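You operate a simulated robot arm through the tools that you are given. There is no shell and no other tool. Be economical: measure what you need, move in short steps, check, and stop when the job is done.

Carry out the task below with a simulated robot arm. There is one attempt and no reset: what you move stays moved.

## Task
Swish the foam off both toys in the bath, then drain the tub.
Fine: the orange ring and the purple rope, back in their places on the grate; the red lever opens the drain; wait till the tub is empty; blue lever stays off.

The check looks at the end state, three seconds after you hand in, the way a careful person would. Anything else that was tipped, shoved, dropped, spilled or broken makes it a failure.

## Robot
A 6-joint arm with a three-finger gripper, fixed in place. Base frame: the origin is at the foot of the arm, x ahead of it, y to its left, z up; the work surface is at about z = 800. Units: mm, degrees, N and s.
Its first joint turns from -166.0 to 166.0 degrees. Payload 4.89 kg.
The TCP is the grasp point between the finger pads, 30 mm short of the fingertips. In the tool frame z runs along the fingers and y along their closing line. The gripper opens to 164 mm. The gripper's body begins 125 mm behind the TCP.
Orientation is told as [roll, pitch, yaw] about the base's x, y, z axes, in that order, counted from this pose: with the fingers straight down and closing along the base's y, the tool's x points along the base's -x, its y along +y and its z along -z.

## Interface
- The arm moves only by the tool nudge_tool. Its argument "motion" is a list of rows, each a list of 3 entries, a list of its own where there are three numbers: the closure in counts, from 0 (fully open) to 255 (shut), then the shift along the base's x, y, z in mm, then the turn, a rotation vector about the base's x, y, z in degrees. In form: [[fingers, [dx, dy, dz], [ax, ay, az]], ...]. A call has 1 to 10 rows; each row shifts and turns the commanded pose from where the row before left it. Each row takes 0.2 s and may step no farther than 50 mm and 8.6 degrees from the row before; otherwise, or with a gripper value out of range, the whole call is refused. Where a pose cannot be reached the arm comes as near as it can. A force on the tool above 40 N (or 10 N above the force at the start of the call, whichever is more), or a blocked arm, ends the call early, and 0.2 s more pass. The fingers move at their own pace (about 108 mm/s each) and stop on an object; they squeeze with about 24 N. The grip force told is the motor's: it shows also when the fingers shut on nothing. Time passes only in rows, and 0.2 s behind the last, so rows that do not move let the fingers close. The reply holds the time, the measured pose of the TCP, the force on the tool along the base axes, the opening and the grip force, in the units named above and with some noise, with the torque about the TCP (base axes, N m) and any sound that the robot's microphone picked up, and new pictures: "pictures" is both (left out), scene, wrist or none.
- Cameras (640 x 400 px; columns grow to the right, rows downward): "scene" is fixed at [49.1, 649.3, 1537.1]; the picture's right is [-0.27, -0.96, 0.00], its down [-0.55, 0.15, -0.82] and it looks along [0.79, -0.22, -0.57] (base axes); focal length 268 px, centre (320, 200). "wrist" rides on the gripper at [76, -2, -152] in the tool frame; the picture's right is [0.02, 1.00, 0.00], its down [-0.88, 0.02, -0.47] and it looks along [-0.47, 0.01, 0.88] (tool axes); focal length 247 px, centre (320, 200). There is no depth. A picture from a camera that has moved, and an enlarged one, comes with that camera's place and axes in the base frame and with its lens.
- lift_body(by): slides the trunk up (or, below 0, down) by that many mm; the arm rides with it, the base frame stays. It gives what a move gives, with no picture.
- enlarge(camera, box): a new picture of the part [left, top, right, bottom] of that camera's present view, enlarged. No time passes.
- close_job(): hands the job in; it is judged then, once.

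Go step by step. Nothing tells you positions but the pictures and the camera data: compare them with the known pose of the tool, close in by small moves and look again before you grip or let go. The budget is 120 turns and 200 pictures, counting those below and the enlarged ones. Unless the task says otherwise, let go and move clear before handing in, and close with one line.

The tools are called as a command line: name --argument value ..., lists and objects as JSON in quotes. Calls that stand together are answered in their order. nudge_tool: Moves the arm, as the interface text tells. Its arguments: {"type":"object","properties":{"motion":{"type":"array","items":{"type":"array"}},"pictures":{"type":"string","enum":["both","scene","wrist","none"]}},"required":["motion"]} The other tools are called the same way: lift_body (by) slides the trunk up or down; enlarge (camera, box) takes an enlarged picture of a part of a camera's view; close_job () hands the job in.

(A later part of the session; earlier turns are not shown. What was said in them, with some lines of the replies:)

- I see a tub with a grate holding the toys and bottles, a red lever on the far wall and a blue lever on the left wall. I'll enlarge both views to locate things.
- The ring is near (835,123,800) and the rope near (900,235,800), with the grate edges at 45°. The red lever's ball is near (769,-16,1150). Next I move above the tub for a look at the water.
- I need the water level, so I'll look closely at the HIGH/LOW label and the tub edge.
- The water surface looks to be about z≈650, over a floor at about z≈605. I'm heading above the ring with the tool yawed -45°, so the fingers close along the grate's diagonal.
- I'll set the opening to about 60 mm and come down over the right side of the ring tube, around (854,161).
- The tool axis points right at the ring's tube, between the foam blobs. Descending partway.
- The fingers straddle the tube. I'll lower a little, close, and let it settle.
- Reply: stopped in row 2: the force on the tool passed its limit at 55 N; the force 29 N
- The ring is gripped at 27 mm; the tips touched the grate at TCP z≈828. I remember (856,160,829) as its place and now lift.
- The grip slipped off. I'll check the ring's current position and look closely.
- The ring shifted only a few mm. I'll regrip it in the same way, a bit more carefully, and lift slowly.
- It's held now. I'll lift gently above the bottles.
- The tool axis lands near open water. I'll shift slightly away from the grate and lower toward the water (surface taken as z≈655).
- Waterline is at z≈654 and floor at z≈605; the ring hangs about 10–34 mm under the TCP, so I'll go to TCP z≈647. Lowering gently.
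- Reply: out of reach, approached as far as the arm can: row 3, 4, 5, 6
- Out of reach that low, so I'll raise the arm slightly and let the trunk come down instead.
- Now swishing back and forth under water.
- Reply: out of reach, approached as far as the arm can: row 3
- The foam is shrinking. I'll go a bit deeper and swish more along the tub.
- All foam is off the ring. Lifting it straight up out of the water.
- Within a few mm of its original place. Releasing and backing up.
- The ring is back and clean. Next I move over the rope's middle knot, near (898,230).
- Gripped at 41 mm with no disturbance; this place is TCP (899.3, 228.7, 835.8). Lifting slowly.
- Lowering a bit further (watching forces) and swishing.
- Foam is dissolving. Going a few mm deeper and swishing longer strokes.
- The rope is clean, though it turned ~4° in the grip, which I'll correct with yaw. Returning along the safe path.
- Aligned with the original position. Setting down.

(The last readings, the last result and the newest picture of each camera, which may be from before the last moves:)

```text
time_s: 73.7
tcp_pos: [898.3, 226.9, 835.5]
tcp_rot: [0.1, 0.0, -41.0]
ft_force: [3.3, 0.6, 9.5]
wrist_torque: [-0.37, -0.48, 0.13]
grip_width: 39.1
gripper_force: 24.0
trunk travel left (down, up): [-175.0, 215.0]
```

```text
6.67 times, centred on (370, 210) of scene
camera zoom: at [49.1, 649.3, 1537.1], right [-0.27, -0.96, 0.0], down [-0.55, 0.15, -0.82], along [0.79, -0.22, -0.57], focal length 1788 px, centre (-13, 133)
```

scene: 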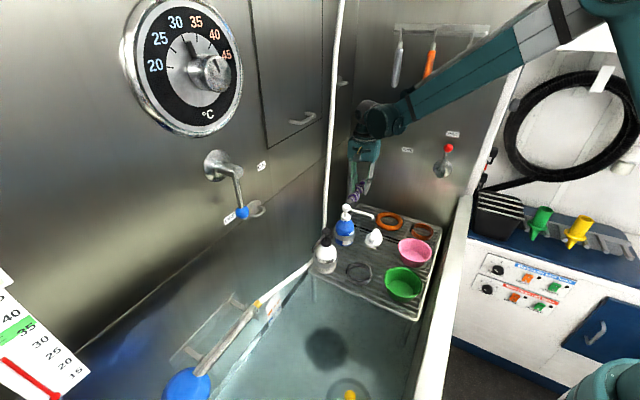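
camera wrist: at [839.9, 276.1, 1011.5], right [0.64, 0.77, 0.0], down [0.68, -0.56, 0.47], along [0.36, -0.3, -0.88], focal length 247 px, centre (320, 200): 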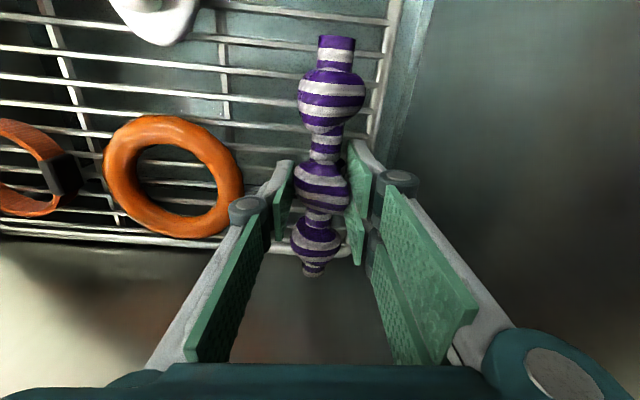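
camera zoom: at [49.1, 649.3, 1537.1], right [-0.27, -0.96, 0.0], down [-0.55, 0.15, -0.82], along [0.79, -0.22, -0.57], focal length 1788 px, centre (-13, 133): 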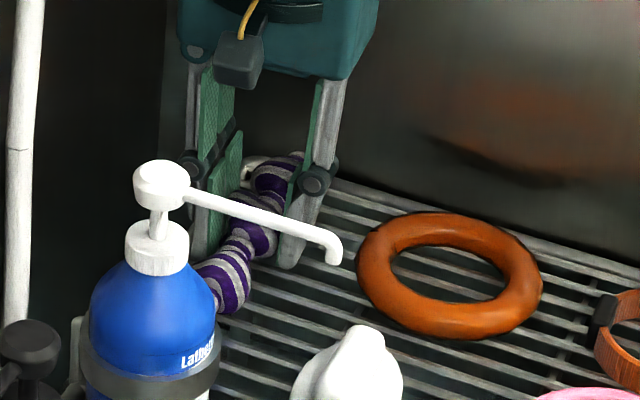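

Touching down (9.5 N). Opening and rising.

nudge_tool --motion '[[215, [0, 0, 1], [0, 0, 0]], [145, [0, 0, 0], [0, 0, 0]], [145, [0, 0, 0], [0, 0, 0]], [145, [0, 0, 12], [0, 0, 0]], [145, [0, 0, 25], [0, 0, 0]], [145, [0, 0, 35], [0, 0, 0]], [145, [0, 0, 35], [0, 0, 0]], [145, [0, 0, 35], [0, 0, 0]], [145, [0, 0, 30], [0, 0, 0]]]' --pictures "wrist"

enlarge --camera "scene" --box '[330, 180, 410, 240]'

enlarge --camera "wrist" --box '[120, 40, 400, 220]'

```text
time_s: 75.7
tcp_pos: [898.2, 231.0, 1006.5]
tcp_rot: [0.1, 0.0, -41.0]
ft_force: [0.8, -1.2, -0.3]
wrist_torque: [0.0, 0.08, 0.01]
grip_width: 70.7
gripper_force: 0.1
trunk travel left (down, up): [-175.0, 215.0]
camera wrist: at [838.6, 278.0, 1157.8], right [0.64, 0.77, 0.0], down [0.68, -0.56, 0.47], along [0.36, -0.3, -0.88], focal length 247 px, centre (320, 200)
```

wrist: 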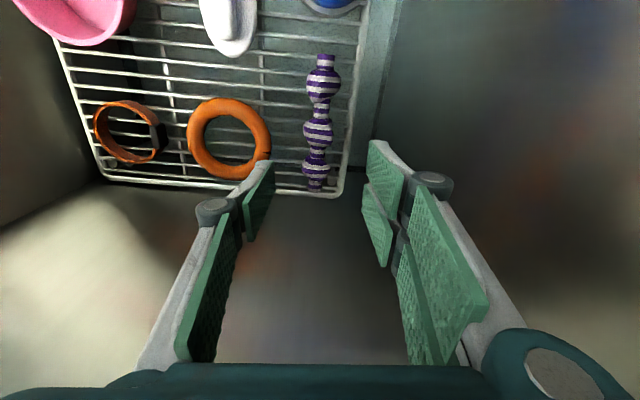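

```text
6.67 times, centred on (370, 210) of scene
camera zoom: at [49.1, 649.3, 1537.1], right [-0.27, -0.96, 0.0], down [-0.55, 0.15, -0.82], along [0.79, -0.22, -0.57], focal length 1788 px, centre (-13, 133)
```

zoom: 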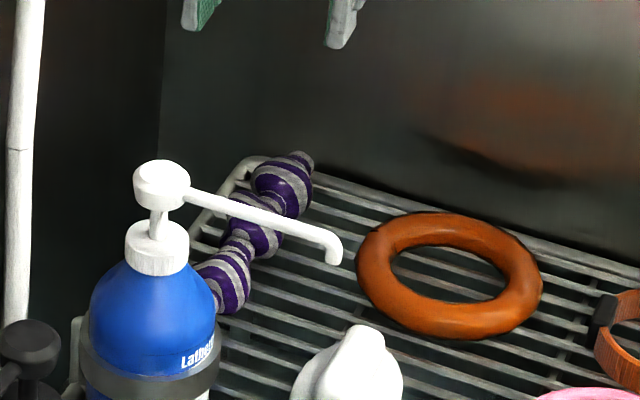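

```text
2.22 times, centred on (260, 130) of wrist
camera zoom: at [838.6, 278.0, 1157.8], right [0.64, 0.77, 0.0], down [0.68, -0.56, 0.47], along [0.36, -0.3, -0.88], focal length 549 px, centre (453, 356)
```

zoom: 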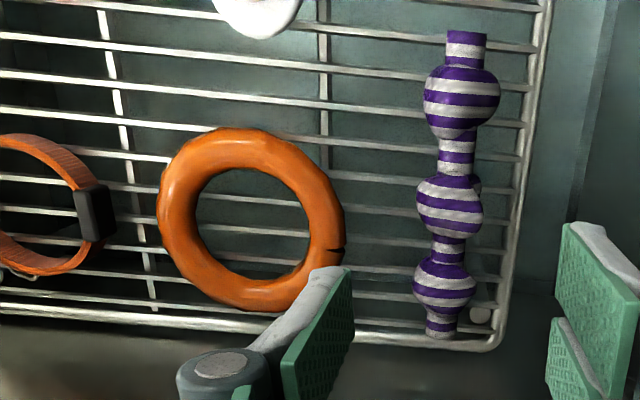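

Both toys are clean and in place. The red lever pivots on the far wall around (793,-56,1053), so I'll back off and tilt the tool 60° toward the wall with the fingers shut. That makes a pushing stick to turn the lever from SHUT (up) to OPEN (left).

nudge_tool --motion '[[145, [-5, 0, 30], [0, 0, 0]], [255, [-23, -21, 15], [-4.25, -4.25, -2]], [255, [-23, -21, 15], [-4.25, -4.25, -2]], [255, [-23, -21, 15], [-4.25, -4.25, 0]], [255, [-23, -21, 15], [-4.25, -4.25, 0]], [255, [-23, -21, 15], [-4.25, -4.25, 0]], [255, [-23, -21, 15], [-4.25, -4.25, 0]], [255, [-23, -21, 15], [-4.25, -4.25, 0]], [255, [-23, -21, 12], [-4.25, -4.25, 0]]]'

```text
time_s: 77.7
tcp_pos: [708.6, 62.0, 1152.8]
tcp_rot: [-0.4, -48.2, -44.8]
ft_force: [1.8, 0.9, -0.3]
wrist_torque: [-0.13, 0.1, -0.15]
grip_width: 0.0
gripper_force: 23.9
trunk travel left (down, up): [-175.0, 215.0]
camera wrist: at [591.4, 176.2, 1197.5], right [0.7, 0.71, -0.02], down [0.18, -0.15, 0.97], along [0.69, -0.68, -0.23], focal length 247 px, centre (320, 200)
```

scene: 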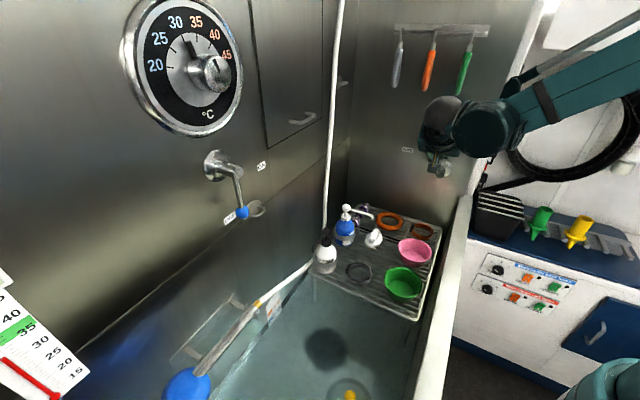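
wrist: 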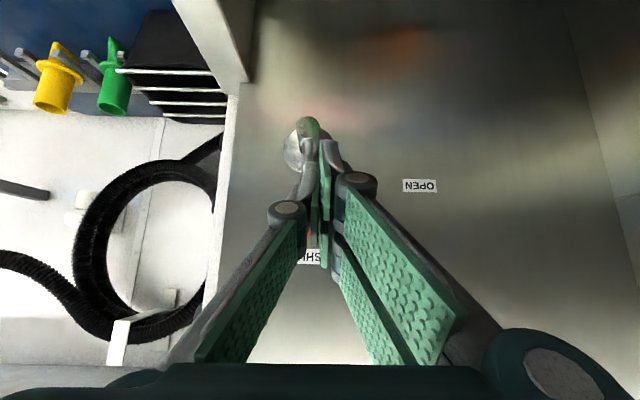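

Labels put OPEN at ~72° from vertical around the pivot. I'll slide to the right side of the lever, then approach the wall.

nudge_tool --motion '[[255, [-19, -19, 3], [0, 0, 0]], [255, [-19, -19, 2], [0, 0, 0]], [255, [15, -15, 0], [0, 0, 0]], [255, [0, 0, 0], [0, 0, 0]]]'

enlarge --camera "scene" --box '[390, 80, 510, 190]'

```text
time_s: 78.7
tcp_pos: [683.5, 6.2, 1156.6]
tcp_rot: [-0.4, -48.2, -44.9]
ft_force: [-0.2, -0.1, 1.6]
wrist_torque: [0.03, -0.05, 0.04]
grip_width: 0.0
gripper_force: 23.5
trunk travel left (down, up): [-175.0, 215.0]
camera wrist: at [566.9, 120.8, 1200.6], right [0.7, 0.71, -0.02], down [0.18, -0.15, 0.97], along [0.69, -0.68, -0.24], focal length 247 px, centre (320, 200)
```

scene: 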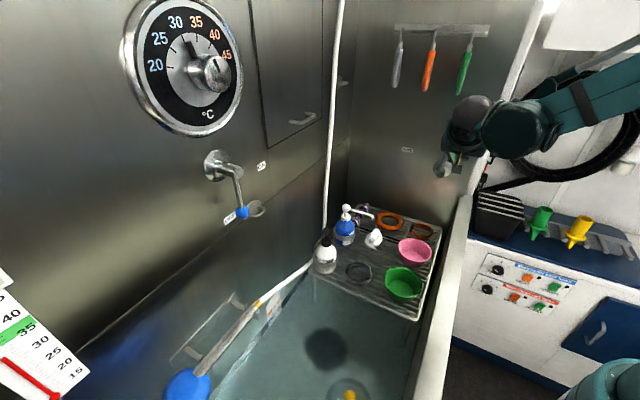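
wrist: 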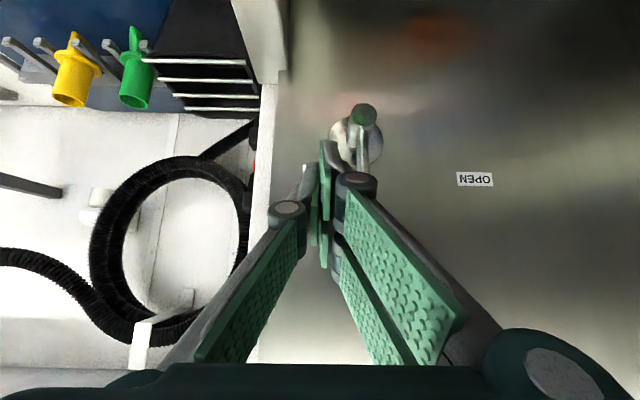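

```text
3.64 times, centred on (450, 135) of scene
camera zoom: at [49.1, 649.3, 1537.1], right [-0.27, -0.96, 0.0], down [-0.55, 0.15, -0.82], along [0.79, -0.22, -0.57], focal length 975 px, centre (-153, 436)
```

zoom: 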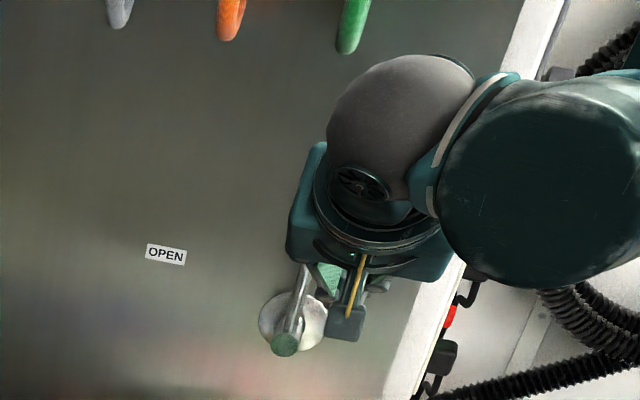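

nudge_tool --motion '[[255, [15, -15, 0], [0, 0, 0]], [255, [15, -15, 0], [0, 0, 0]], [255, [13, -13, 0], [0, 0, 0]], [255, [0, 0, 0], [0, 0, 0]]]'

enlarge --camera "wrist" --box '[220, 40, 460, 300]'

```text
time_s: 79.7
tcp_pos: [726.8, -37.2, 1159.2]
tcp_rot: [-0.4, -48.1, -44.9]
ft_force: [-0.9, -0.1, -0.1]
wrist_torque: [-0.01, 0.0, -0.04]
grip_width: 0.1
gripper_force: 24.4
trunk travel left (down, up): [-175.0, 215.0]
camera wrist: at [610.7, 77.1, 1202.8], right [0.7, 0.71, -0.02], down [0.18, -0.15, 0.97], along [0.69, -0.68, -0.24], focal length 247 px, centre (320, 200)
```

scene: 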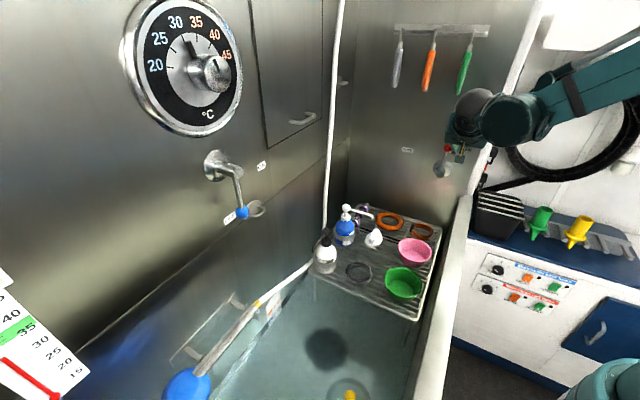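
wrist: 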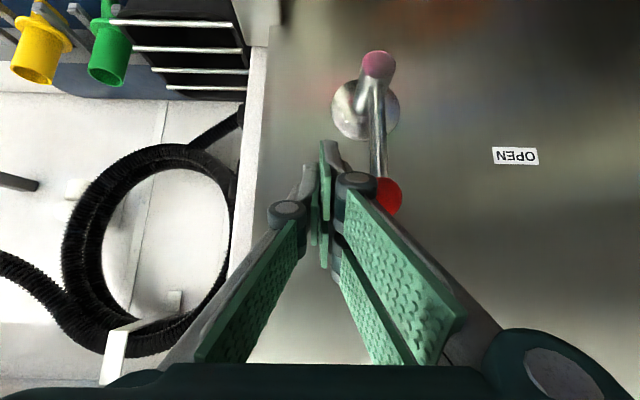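

```text
1.54 times, centred on (340, 170) of wrist
camera zoom: at [610.7, 77.1, 1202.8], right [0.7, 0.71, -0.02], down [0.18, -0.15, 0.97], along [0.69, -0.68, -0.24], focal length 380 px, centre (289, 246)
```

zoom: 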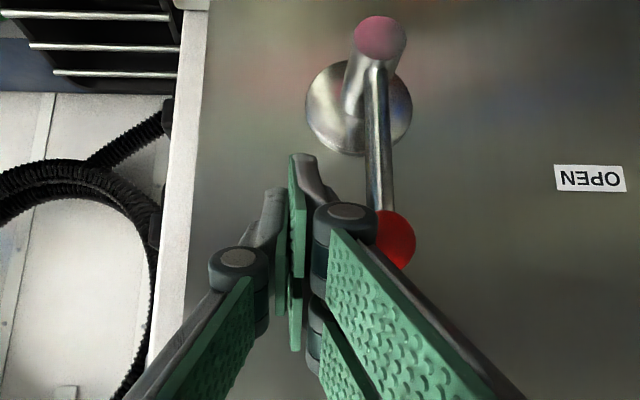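

Next I step right a little, then 12 mm deeper so the finger knuckle lines up with the ball.

nudge_tool --motion '[[255, [-8, -8, -2], [0, 0, 0]], [255, [9, -9, -2], [0, 0, 0]], [255, [0, 0, 0], [0, 0, 0]]]' --pictures "wrist"

```text
time_s: 80.5
tcp_pos: [726.9, -51.0, 1154.9]
tcp_rot: [-0.4, -48.1, -44.8]
ft_force: [-28.5, 29.3, -3.7]
wrist_torque: [-0.07, -0.09, 0.14]
grip_width: 0.1
gripper_force: 23.9
trunk travel left (down, up): [-175.0, 215.0]
camera wrist: at [610.8, 63.1, 1198.5], right [0.7, 0.71, -0.02], down [0.18, -0.15, 0.97], along [0.69, -0.68, -0.24], focal length 247 px, centre (320, 200)
```

wrist: 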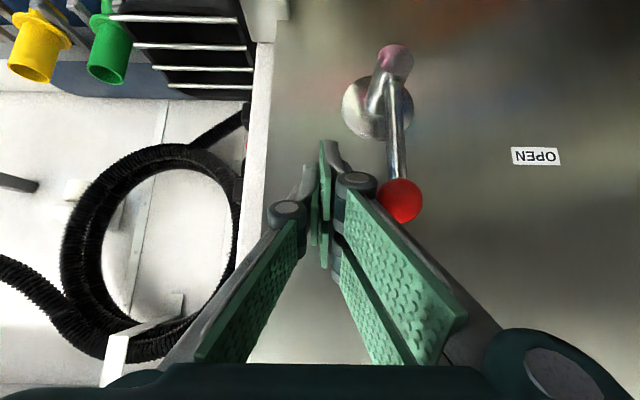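

The tips are touching the wall, so I back off 7 mm, then begin pushing the ball to the left (+x,+y).

nudge_tool --motion '[[255, [-6, 6, 0], [0, 0, 0]], [255, [0, 0, 0], [0, 0, 0]], [255, [8, 8, 0], [0, 0, 0]], [255, [8, 8, 0], [0, 0, 0]], [255, [8, 8, 0], [0, 0, 0]], [255, [0, 0, 0], [0, 0, 0]]]'

```text
time_s: 81.9
tcp_pos: [748.1, -23.9, 1155.0]
tcp_rot: [-0.4, -48.0, -45.0]
ft_force: [0.4, 0.8, 0.0]
wrist_torque: [0.02, 0.0, -0.02]
grip_width: 0.0
gripper_force: 24.2
trunk travel left (down, up): [-175.0, 215.0]
camera wrist: at [631.4, 91.6, 1199.0], right [0.7, 0.71, -0.02], down [0.18, -0.15, 0.97], along [0.69, -0.68, -0.24], focal length 247 px, centre (320, 200)
```

scene: 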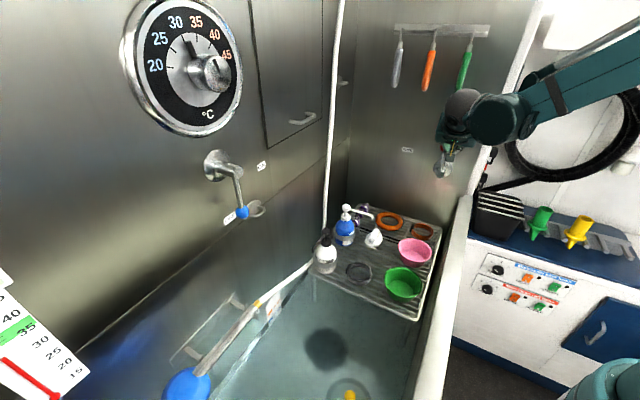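
wrist: 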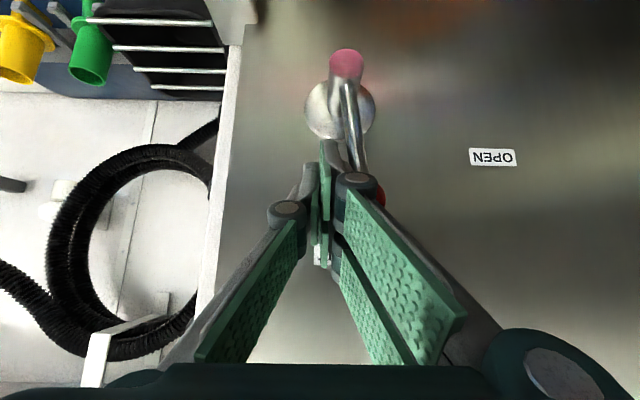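

The lever is turning with little force. Continuing along the arc.

nudge_tool --motion '[[255, [8, 8, -1], [0, 0, 0]], [255, [8, 8, -2], [0, 0, 0]], [255, [8, 8, -3], [0, 0, 0]], [255, [0, 0, 0], [0, 0, 0]]]' --pictures "wrist"

enlarge --camera "scene" --box '[390, 80, 510, 190]'

```text
time_s: 82.9
tcp_pos: [770.0, 1.0, 1148.6]
tcp_rot: [-0.4, -48.1, -44.9]
ft_force: [-0.4, 0.2, -0.2]
wrist_torque: [-0.03, 0.01, -0.02]
grip_width: 0.2
gripper_force: 24.0
trunk travel left (down, up): [-175.0, 215.0]
camera wrist: at [653.6, 115.0, 1192.9], right [0.7, 0.71, -0.02], down [0.18, -0.15, 0.97], along [0.69, -0.68, -0.24], focal length 247 px, centre (320, 200)
```

wrist: 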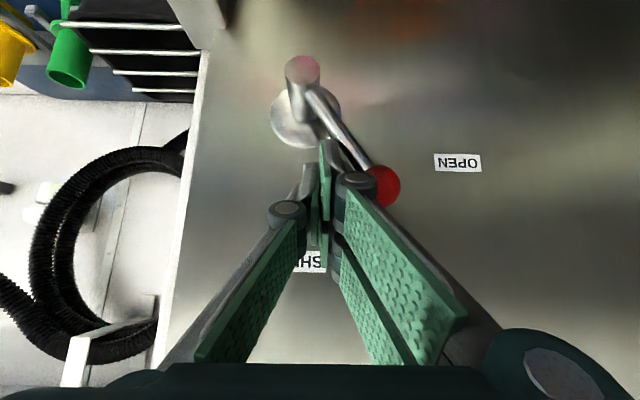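

```text
3.64 times, centred on (450, 135) of scene
camera zoom: at [49.1, 649.3, 1537.1], right [-0.27, -0.96, 0.0], down [-0.55, 0.15, -0.82], along [0.79, -0.22, -0.57], focal length 975 px, centre (-153, 436)
```

zoom: 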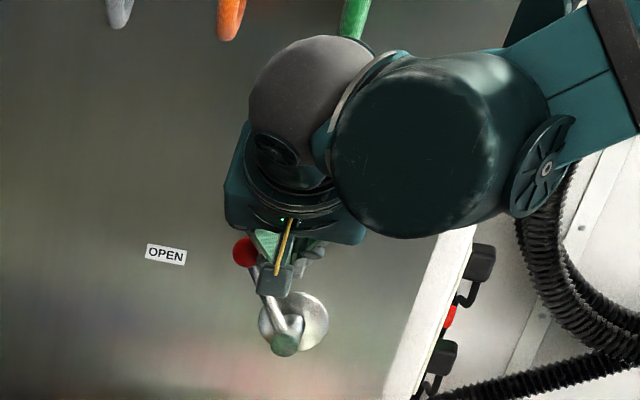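

nudge_tool --motion '[[255, [8, 8, -4], [0, 0, 0]], [255, [8, 8, -6], [0, 0, 0]], [255, [7, 7, -8], [0, 0, 0]], [255, [5, 5, -9], [0, 0, 0]], [255, [0, 0, 0], [0, 0, 0]]]' --pictures "wrist"

enlarge --camera "scene" --box '[390, 80, 510, 190]'

```text
time_s: 83.9
tcp_pos: [795.3, 27.3, 1126.7]
tcp_rot: [-0.5, -48.6, -44.9]
ft_force: [-20.5, -0.7, 37.7]
wrist_torque: [0.23, 0.55, 0.12]
grip_width: 0.0
gripper_force: 24.1
trunk travel left (down, up): [-175.0, 215.0]
stopped in row 5: the force on the tool passed its limit at 51 N (the readings are from after the stop); the commanded pose is now the measured one
camera wrist: at [679.3, 141.2, 1169.9], right [0.7, 0.71, -0.02], down [0.18, -0.15, 0.97], along [0.69, -0.69, -0.23], focal length 247 px, centre (320, 200)
```

wrist: 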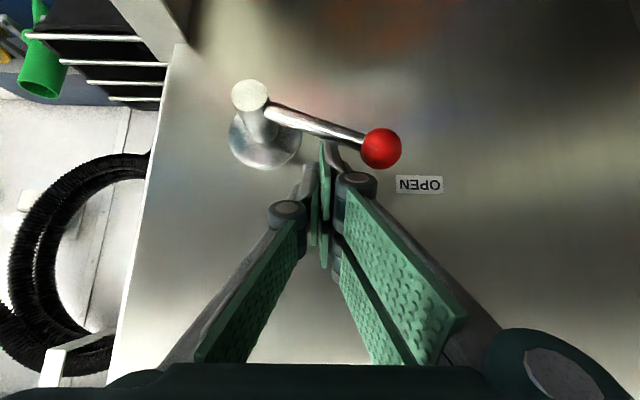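

```text
3.64 times, centred on (450, 135) of scene
camera zoom: at [49.1, 649.3, 1537.1], right [-0.27, -0.96, 0.0], down [-0.55, 0.15, -0.82], along [0.79, -0.22, -0.57], focal length 975 px, centre (-153, 436)
```

zoom: 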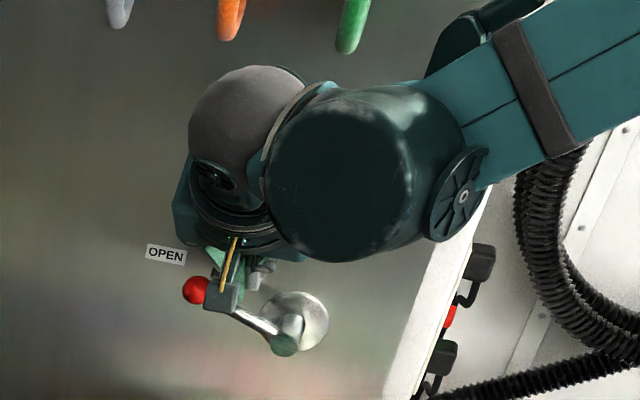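

The lever is at about 72°, pointing at OPEN, and has hit its stop. I'm backing off to check the tub.

nudge_tool --motion '[[255, [-2, 2, 8], [0, 0, 0]], [255, [-10, 10, 10], [0, 0, 0]], [255, [-25, 25, 5], [0, 0, 0]], [255, [-30, 30, 0], [0, 0, 0]], [255, [-30, 30, 0], [0, 0, 0]]]'

enlarge --camera "scene" --box '[230, 270, 430, 400]'

```text
time_s: 85.1
tcp_pos: [703.4, 127.9, 1145.0]
tcp_rot: [-0.5, -48.4, -44.9]
ft_force: [1.0, -1.4, -0.6]
wrist_torque: [0.11, 0.08, 0.07]
grip_width: 0.0
gripper_force: 24.0
trunk travel left (down, up): [-175.0, 215.0]
camera wrist: at [587.2, 242.4, 1189.2], right [0.7, 0.71, -0.02], down [0.18, -0.15, 0.97], along [0.69, -0.68, -0.23], focal length 247 px, centre (320, 200)
```

scene: 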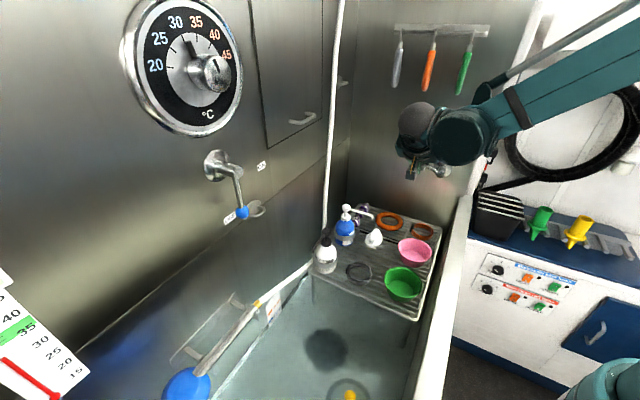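
wrist: 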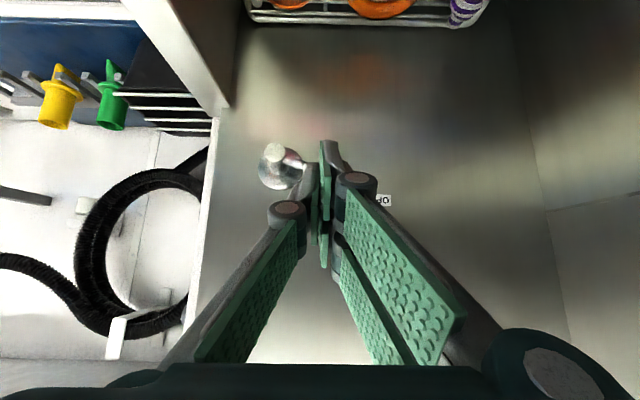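

```text
3.08 times, centred on (330, 335) of scene
camera zoom: at [49.1, 649.3, 1537.1], right [-0.27, -0.96, 0.0], down [-0.55, 0.15, -0.82], along [0.79, -0.22, -0.57], focal length 825 px, centre (289, -215)
```

zoom: 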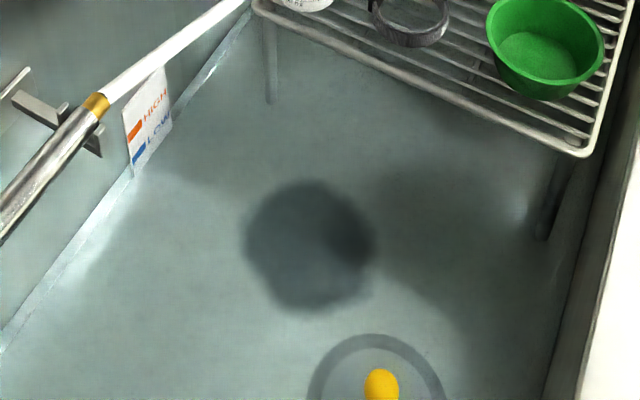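

The wall band is narrowing, so the tub is draining. I'll move the arm clear and upright while waiting.

nudge_tool --motion '[[255, [-15, -2, 14], [4.25, 4.25, 0]], [255, [-15, -2, 14], [4.25, 4.25, 0]], [255, [-15, -3, 14], [4.25, 4.25, 0]], [255, [-15, -3, 14], [4.25, 4.25, 0]], [255, [-15, -3, 14], [4.25, 4.25, 0]], [255, [-15, -3, 14], [4.25, 4.25, 0]], [255, [-15, -3, 14], [4.25, 4.25, 0]], [255, [-15, -3, 14], [4.25, 4.25, 0]], [200, [-10, -2, 14], [0, 0, 0]], [100, [0, 0, 14], [0, 0, 0]]]' --pictures "none"

nudge_tool --motion '[[0, [0, 0, 0], [0, 0, 0]], [0, [0, 0, 0], [0, 0, 0]], [0, [0, 0, 0], [0, 0, 0]], [0, [0, 0, 0], [0, 0, 0]], [0, [0, 0, 0], [0, 0, 0]], [0, [0, 0, 0], [0, 0, 0]], [0, [0, 0, 0], [0, 0, 0]], [0, [0, 0, 0], [0, 0, 0]], [0, [0, 0, 0], [0, 0, 0]], [0, [0, 0, 0], [0, 0, 0]]]'

enlarge --camera "scene" --box '[230, 270, 430, 400]'

enlarge --camera "scene" --box '[390, 110, 490, 190]'

```text
time_s: 87.3
tcp_pos: [571.3, 97.8, 1285.8]
tcp_rot: [-0.4, -0.1, -44.9]
ft_force: [0.3, -0.4, -0.4]
wrist_torque: [0.01, 0.05, -0.03]
grip_width: 99.7
gripper_force: 0.1
trunk travel left (down, up): [-175.0, 215.0]
```

```text
time_s: 89.5
tcp_pos: [571.5, 97.9, 1285.6]
tcp_rot: [-0.4, -0.3, -44.9]
ft_force: [-0.5, 0.9, -0.8]
wrist_torque: [0.0, 0.0, 0.01]
grip_width: 164.0
gripper_force: 0.0
trunk travel left (down, up): [-175.0, 215.0]
camera wrist: at [517.4, 150.2, 1437.6], right [0.69, 0.72, -0.01], down [0.64, -0.6, 0.48], along [0.34, -0.33, -0.88], focal length 247 px, centre (320, 200)
```

scene: 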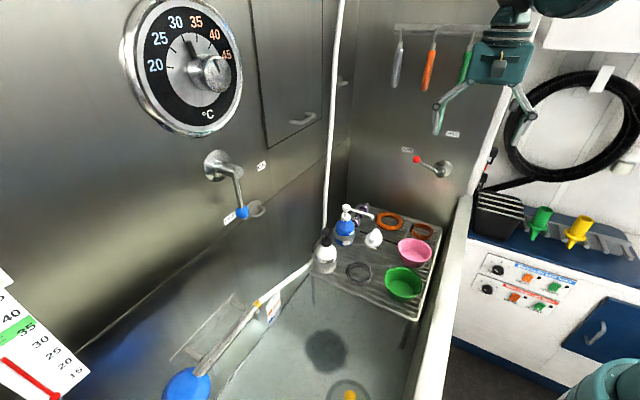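
wrist: 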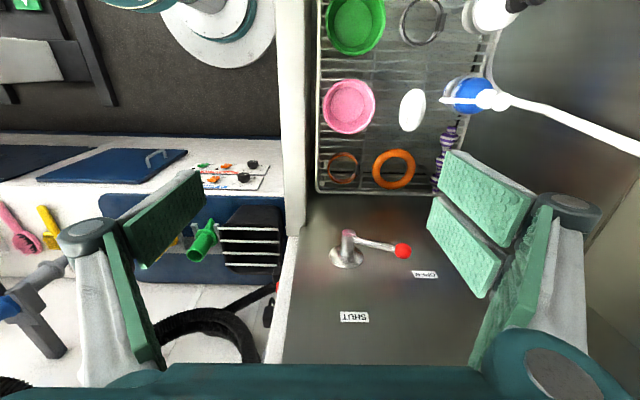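

```text
3.08 times, centred on (330, 335) of scene
camera zoom: at [49.1, 649.3, 1537.1], right [-0.27, -0.96, 0.0], down [-0.55, 0.15, -0.82], along [0.79, -0.22, -0.57], focal length 825 px, centre (289, -215)
```

zoom: 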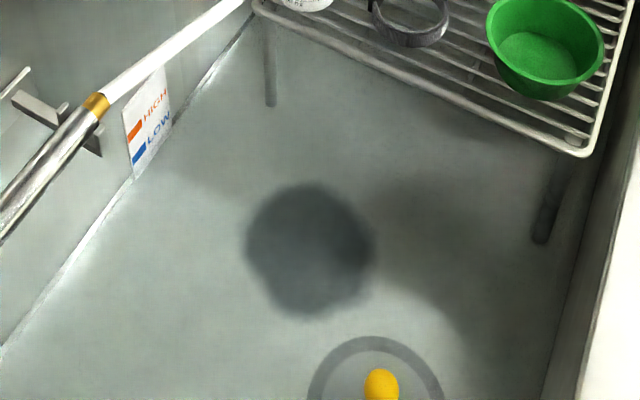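

```text
5.00 times, centred on (440, 150) of scene
camera zoom: at [49.1, 649.3, 1537.1], right [-0.27, -0.96, 0.0], down [-0.55, 0.15, -0.82], along [0.79, -0.22, -0.57], focal length 1341 px, centre (-280, 450)
```

zoom: 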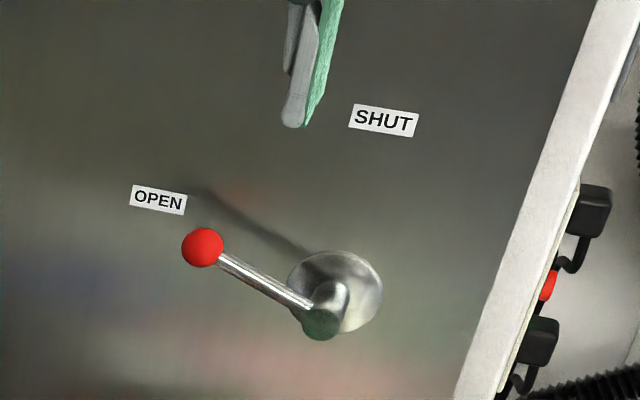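

Water is draining fast. Waiting a bit longer.

nudge_tool --motion '[[0, [0, 0, 0], [0, 0, 0]], [0, [0, 0, 0], [0, 0, 0]], [0, [0, 0, 0], [0, 0, 0]], [0, [0, 0, 0], [0, 0, 0]], [0, [0, 0, 0], [0, 0, 0]], [0, [0, 0, 0], [0, 0, 0]], [0, [0, 0, 0], [0, 0, 0]], [0, [0, 0, 0], [0, 0, 0]], [0, [0, 0, 0], [0, 0, 0]], [0, [0, 0, 0], [0, 0, 0]]]' --pictures "none"

nudge_tool --motion '[[0, [0, 0, 0], [0, 0, 0]], [0, [0, 0, 0], [0, 0, 0]], [0, [0, 0, 0], [0, 0, 0]], [0, [0, 0, 0], [0, 0, 0]], [0, [0, 0, 0], [0, 0, 0]], [0, [0, 0, 0], [0, 0, 0]], [0, [0, 0, 0], [0, 0, 0]], [0, [0, 0, 0], [0, 0, 0]], [0, [0, 0, 0], [0, 0, 0]], [0, [0, 0, 0], [0, 0, 0]]]' --pictures "none"

nudge_tool --motion '[[0, [0, 0, 0], [0, 0, 0]], [0, [0, 0, 0], [0, 0, 0]], [0, [0, 0, 0], [0, 0, 0]], [0, [0, 0, 0], [0, 0, 0]], [0, [0, 0, 0], [0, 0, 0]], [0, [0, 0, 0], [0, 0, 0]], [0, [0, 0, 0], [0, 0, 0]], [0, [0, 0, 0], [0, 0, 0]], [0, [0, 0, 0], [0, 0, 0]], [0, [0, 0, 0], [0, 0, 0]]]' --pictures "none"

nudge_tool --motion '[[0, [0, 0, 0], [0, 0, 0]], [0, [0, 0, 0], [0, 0, 0]], [0, [0, 0, 0], [0, 0, 0]], [0, [0, 0, 0], [0, 0, 0]], [0, [0, 0, 0], [0, 0, 0]], [0, [0, 0, 0], [0, 0, 0]], [0, [0, 0, 0], [0, 0, 0]], [0, [0, 0, 0], [0, 0, 0]], [0, [0, 0, 0], [0, 0, 0]], [0, [0, 0, 0], [0, 0, 0]]]' --pictures "scene"

enlarge --camera "scene" --box '[230, 270, 430, 400]'

```text
time_s: 91.7
tcp_pos: [571.3, 97.7, 1286.5]
tcp_rot: [-0.4, -0.2, -44.9]
ft_force: [0.5, 0.3, 0.2]
wrist_torque: [-0.01, -0.01, -0.01]
grip_width: 164.0
gripper_force: 0.0
trunk travel left (down, up): [-175.0, 215.0]
```

```text
time_s: 93.9
tcp_pos: [572.3, 96.2, 1287.8]
tcp_rot: [-0.4, -0.3, -44.9]
ft_force: [0.2, 0.1, 0.0]
wrist_torque: [-0.01, -0.02, -0.01]
grip_width: 163.8
gripper_force: 0.1
trunk travel left (down, up): [-175.0, 215.0]
```

```text
time_s: 96.1
tcp_pos: [571.7, 98.4, 1285.1]
tcp_rot: [-0.5, -0.3, -44.9]
ft_force: [-0.1, -0.1, 0.2]
wrist_torque: [0.02, 0.0, 0.01]
grip_width: 164.0
gripper_force: 0.0
trunk travel left (down, up): [-175.0, 215.0]
```

```text
time_s: 98.3
tcp_pos: [570.6, 98.0, 1286.0]
tcp_rot: [-0.5, -0.3, -44.9]
ft_force: [-0.9, -0.3, 0.5]
wrist_torque: [0.0, 0.02, 0.0]
grip_width: 164.3
gripper_force: 0.0
trunk travel left (down, up): [-175.0, 215.0]
```

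scene: 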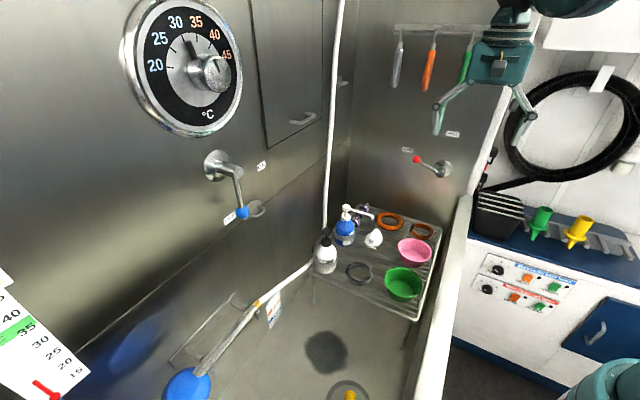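

```text
3.08 times, centred on (330, 335) of scene
camera zoom: at [49.1, 649.3, 1537.1], right [-0.27, -0.96, 0.0], down [-0.55, 0.15, -0.82], along [0.79, -0.22, -0.57], focal length 825 px, centre (289, -215)
```

zoom: 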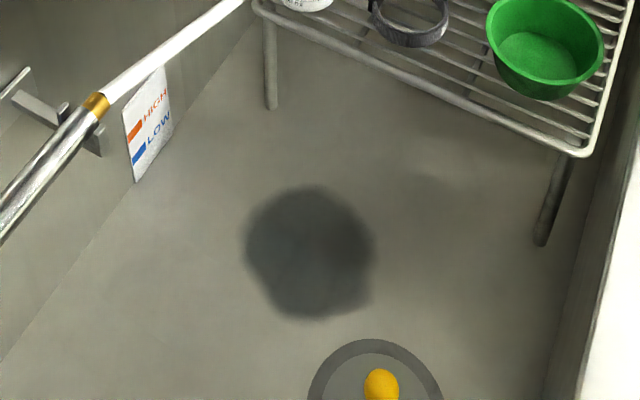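

enlarge --camera "scene" --box '[0, 260, 160, 400]'

nudge_tool --motion '[[0, [0, 0, 0], [0, 0, 0]], [0, [0, 0, 0], [0, 0, 0]], [0, [0, 0, 0], [0, 0, 0]], [0, [0, 0, 0], [0, 0, 0]], [0, [0, 0, 0], [0, 0, 0]], [0, [0, 0, 0], [0, 0, 0]], [0, [0, 0, 0], [0, 0, 0]], [0, [0, 0, 0], [0, 0, 0]], [0, [0, 0, 0], [0, 0, 0]], [0, [0, 0, 0], [0, 0, 0]]]' --pictures "none"

nudge_tool --motion '[[0, [0, 0, 0], [0, 0, 0]], [0, [0, 0, 0], [0, 0, 0]], [0, [0, 0, 0], [0, 0, 0]], [0, [0, 0, 0], [0, 0, 0]], [0, [0, 0, 0], [0, 0, 0]], [0, [0, 0, 0], [0, 0, 0]], [0, [0, 0, 0], [0, 0, 0]], [0, [0, 0, 0], [0, 0, 0]], [0, [0, 0, 0], [0, 0, 0]], [0, [0, 0, 0], [0, 0, 0]]]' --pictures "both"

enlarge --camera "scene" --box '[230, 270, 430, 400]'

enlarge --camera "scene" --box '[300, 180, 460, 330]'

enlarge --camera "scene" --box '[0, 260, 160, 400]'

```text
2.86 times, centred on (80, 330) of scene
camera zoom: at [49.1, 649.3, 1537.1], right [-0.27, -0.96, 0.0], down [-0.55, 0.15, -0.82], along [0.79, -0.22, -0.57], focal length 766 px, centre (1006, -171)
```

zoom: 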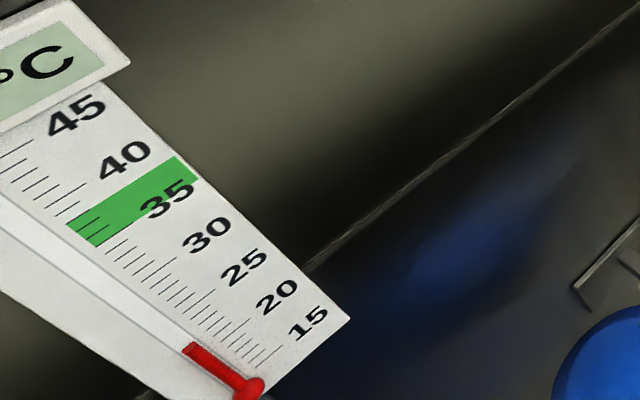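

```text
time_s: 100.5
tcp_pos: [571.2, 97.5, 1286.6]
tcp_rot: [-0.5, -0.3, -44.9]
ft_force: [0.1, -0.2, -0.3]
wrist_torque: [0.01, 0.03, 0.02]
grip_width: 164.0
gripper_force: 0.2
trunk travel left (down, up): [-175.0, 215.0]
```

```text
time_s: 102.7
tcp_pos: [571.4, 98.4, 1286.4]
tcp_rot: [-0.3, -0.3, -44.8]
ft_force: [0.2, 0.0, 0.3]
wrist_torque: [0.04, -0.02, -0.03]
grip_width: 164.0
gripper_force: 0.1
trunk travel left (down, up): [-175.0, 215.0]
camera wrist: at [517.4, 150.2, 1437.6], right [0.69, 0.72, -0.01], down [0.64, -0.6, 0.48], along [0.34, -0.33, -0.88], focal length 247 px, centre (320, 200)
```

scene: 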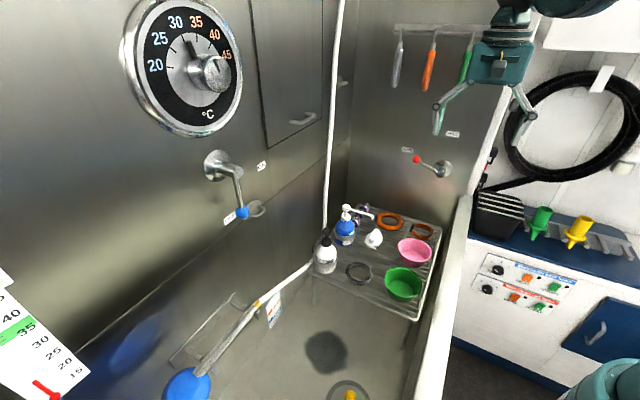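
wrist: 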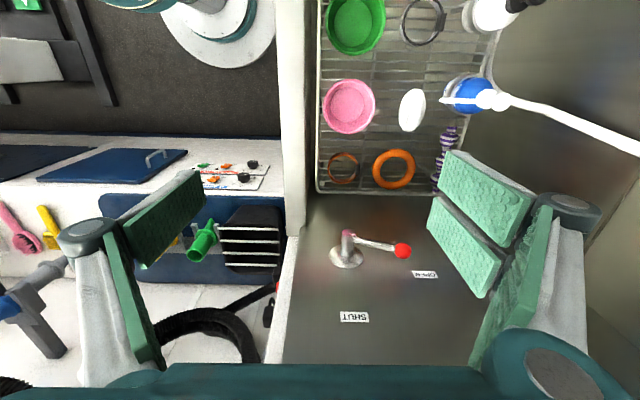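

```text
3.08 times, centred on (330, 335) of scene
camera zoom: at [49.1, 649.3, 1537.1], right [-0.27, -0.96, 0.0], down [-0.55, 0.15, -0.82], along [0.79, -0.22, -0.57], focal length 825 px, centre (289, -215)
```

zoom: 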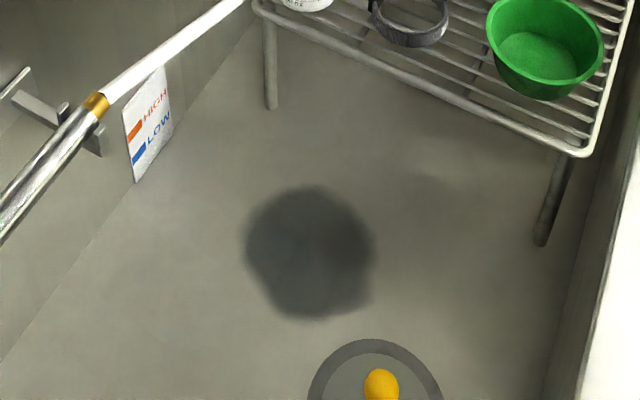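

```text
2.67 times, centred on (380, 255) of scene
camera zoom: at [49.1, 649.3, 1537.1], right [-0.27, -0.96, 0.0], down [-0.55, 0.15, -0.82], along [0.79, -0.22, -0.57], focal length 715 px, centre (160, 53)
```

zoom: 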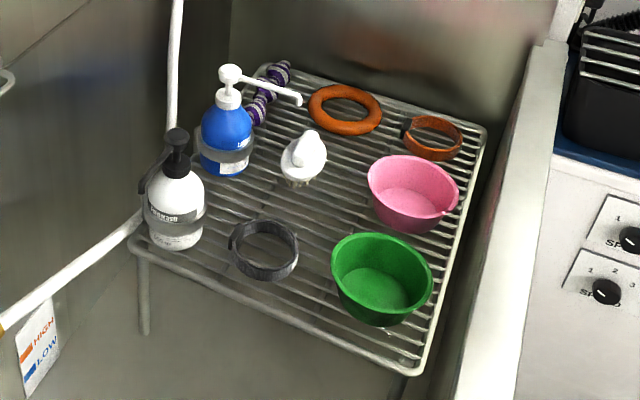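

```text
2.86 times, centred on (80, 330) of scene
camera zoom: at [49.1, 649.3, 1537.1], right [-0.27, -0.96, 0.0], down [-0.55, 0.15, -0.82], along [0.79, -0.22, -0.57], focal length 766 px, centre (1006, -171)
```

zoom: 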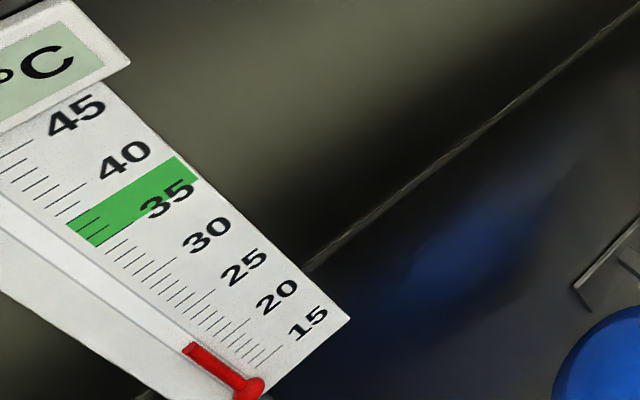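

The picture is steady now: the tub is empty, both toys are clean and in place, the red lever is at OPEN, the blue lever is untouched and the arm is clear. Handing in.

close_job

```text
The job is handed in.
```

The orange ring and purple rope are rinsed clean of foam and back in their places on the grate, within a few millimetres. The red lever is at OPEN, the tub is empty, and the blue lever was left off.
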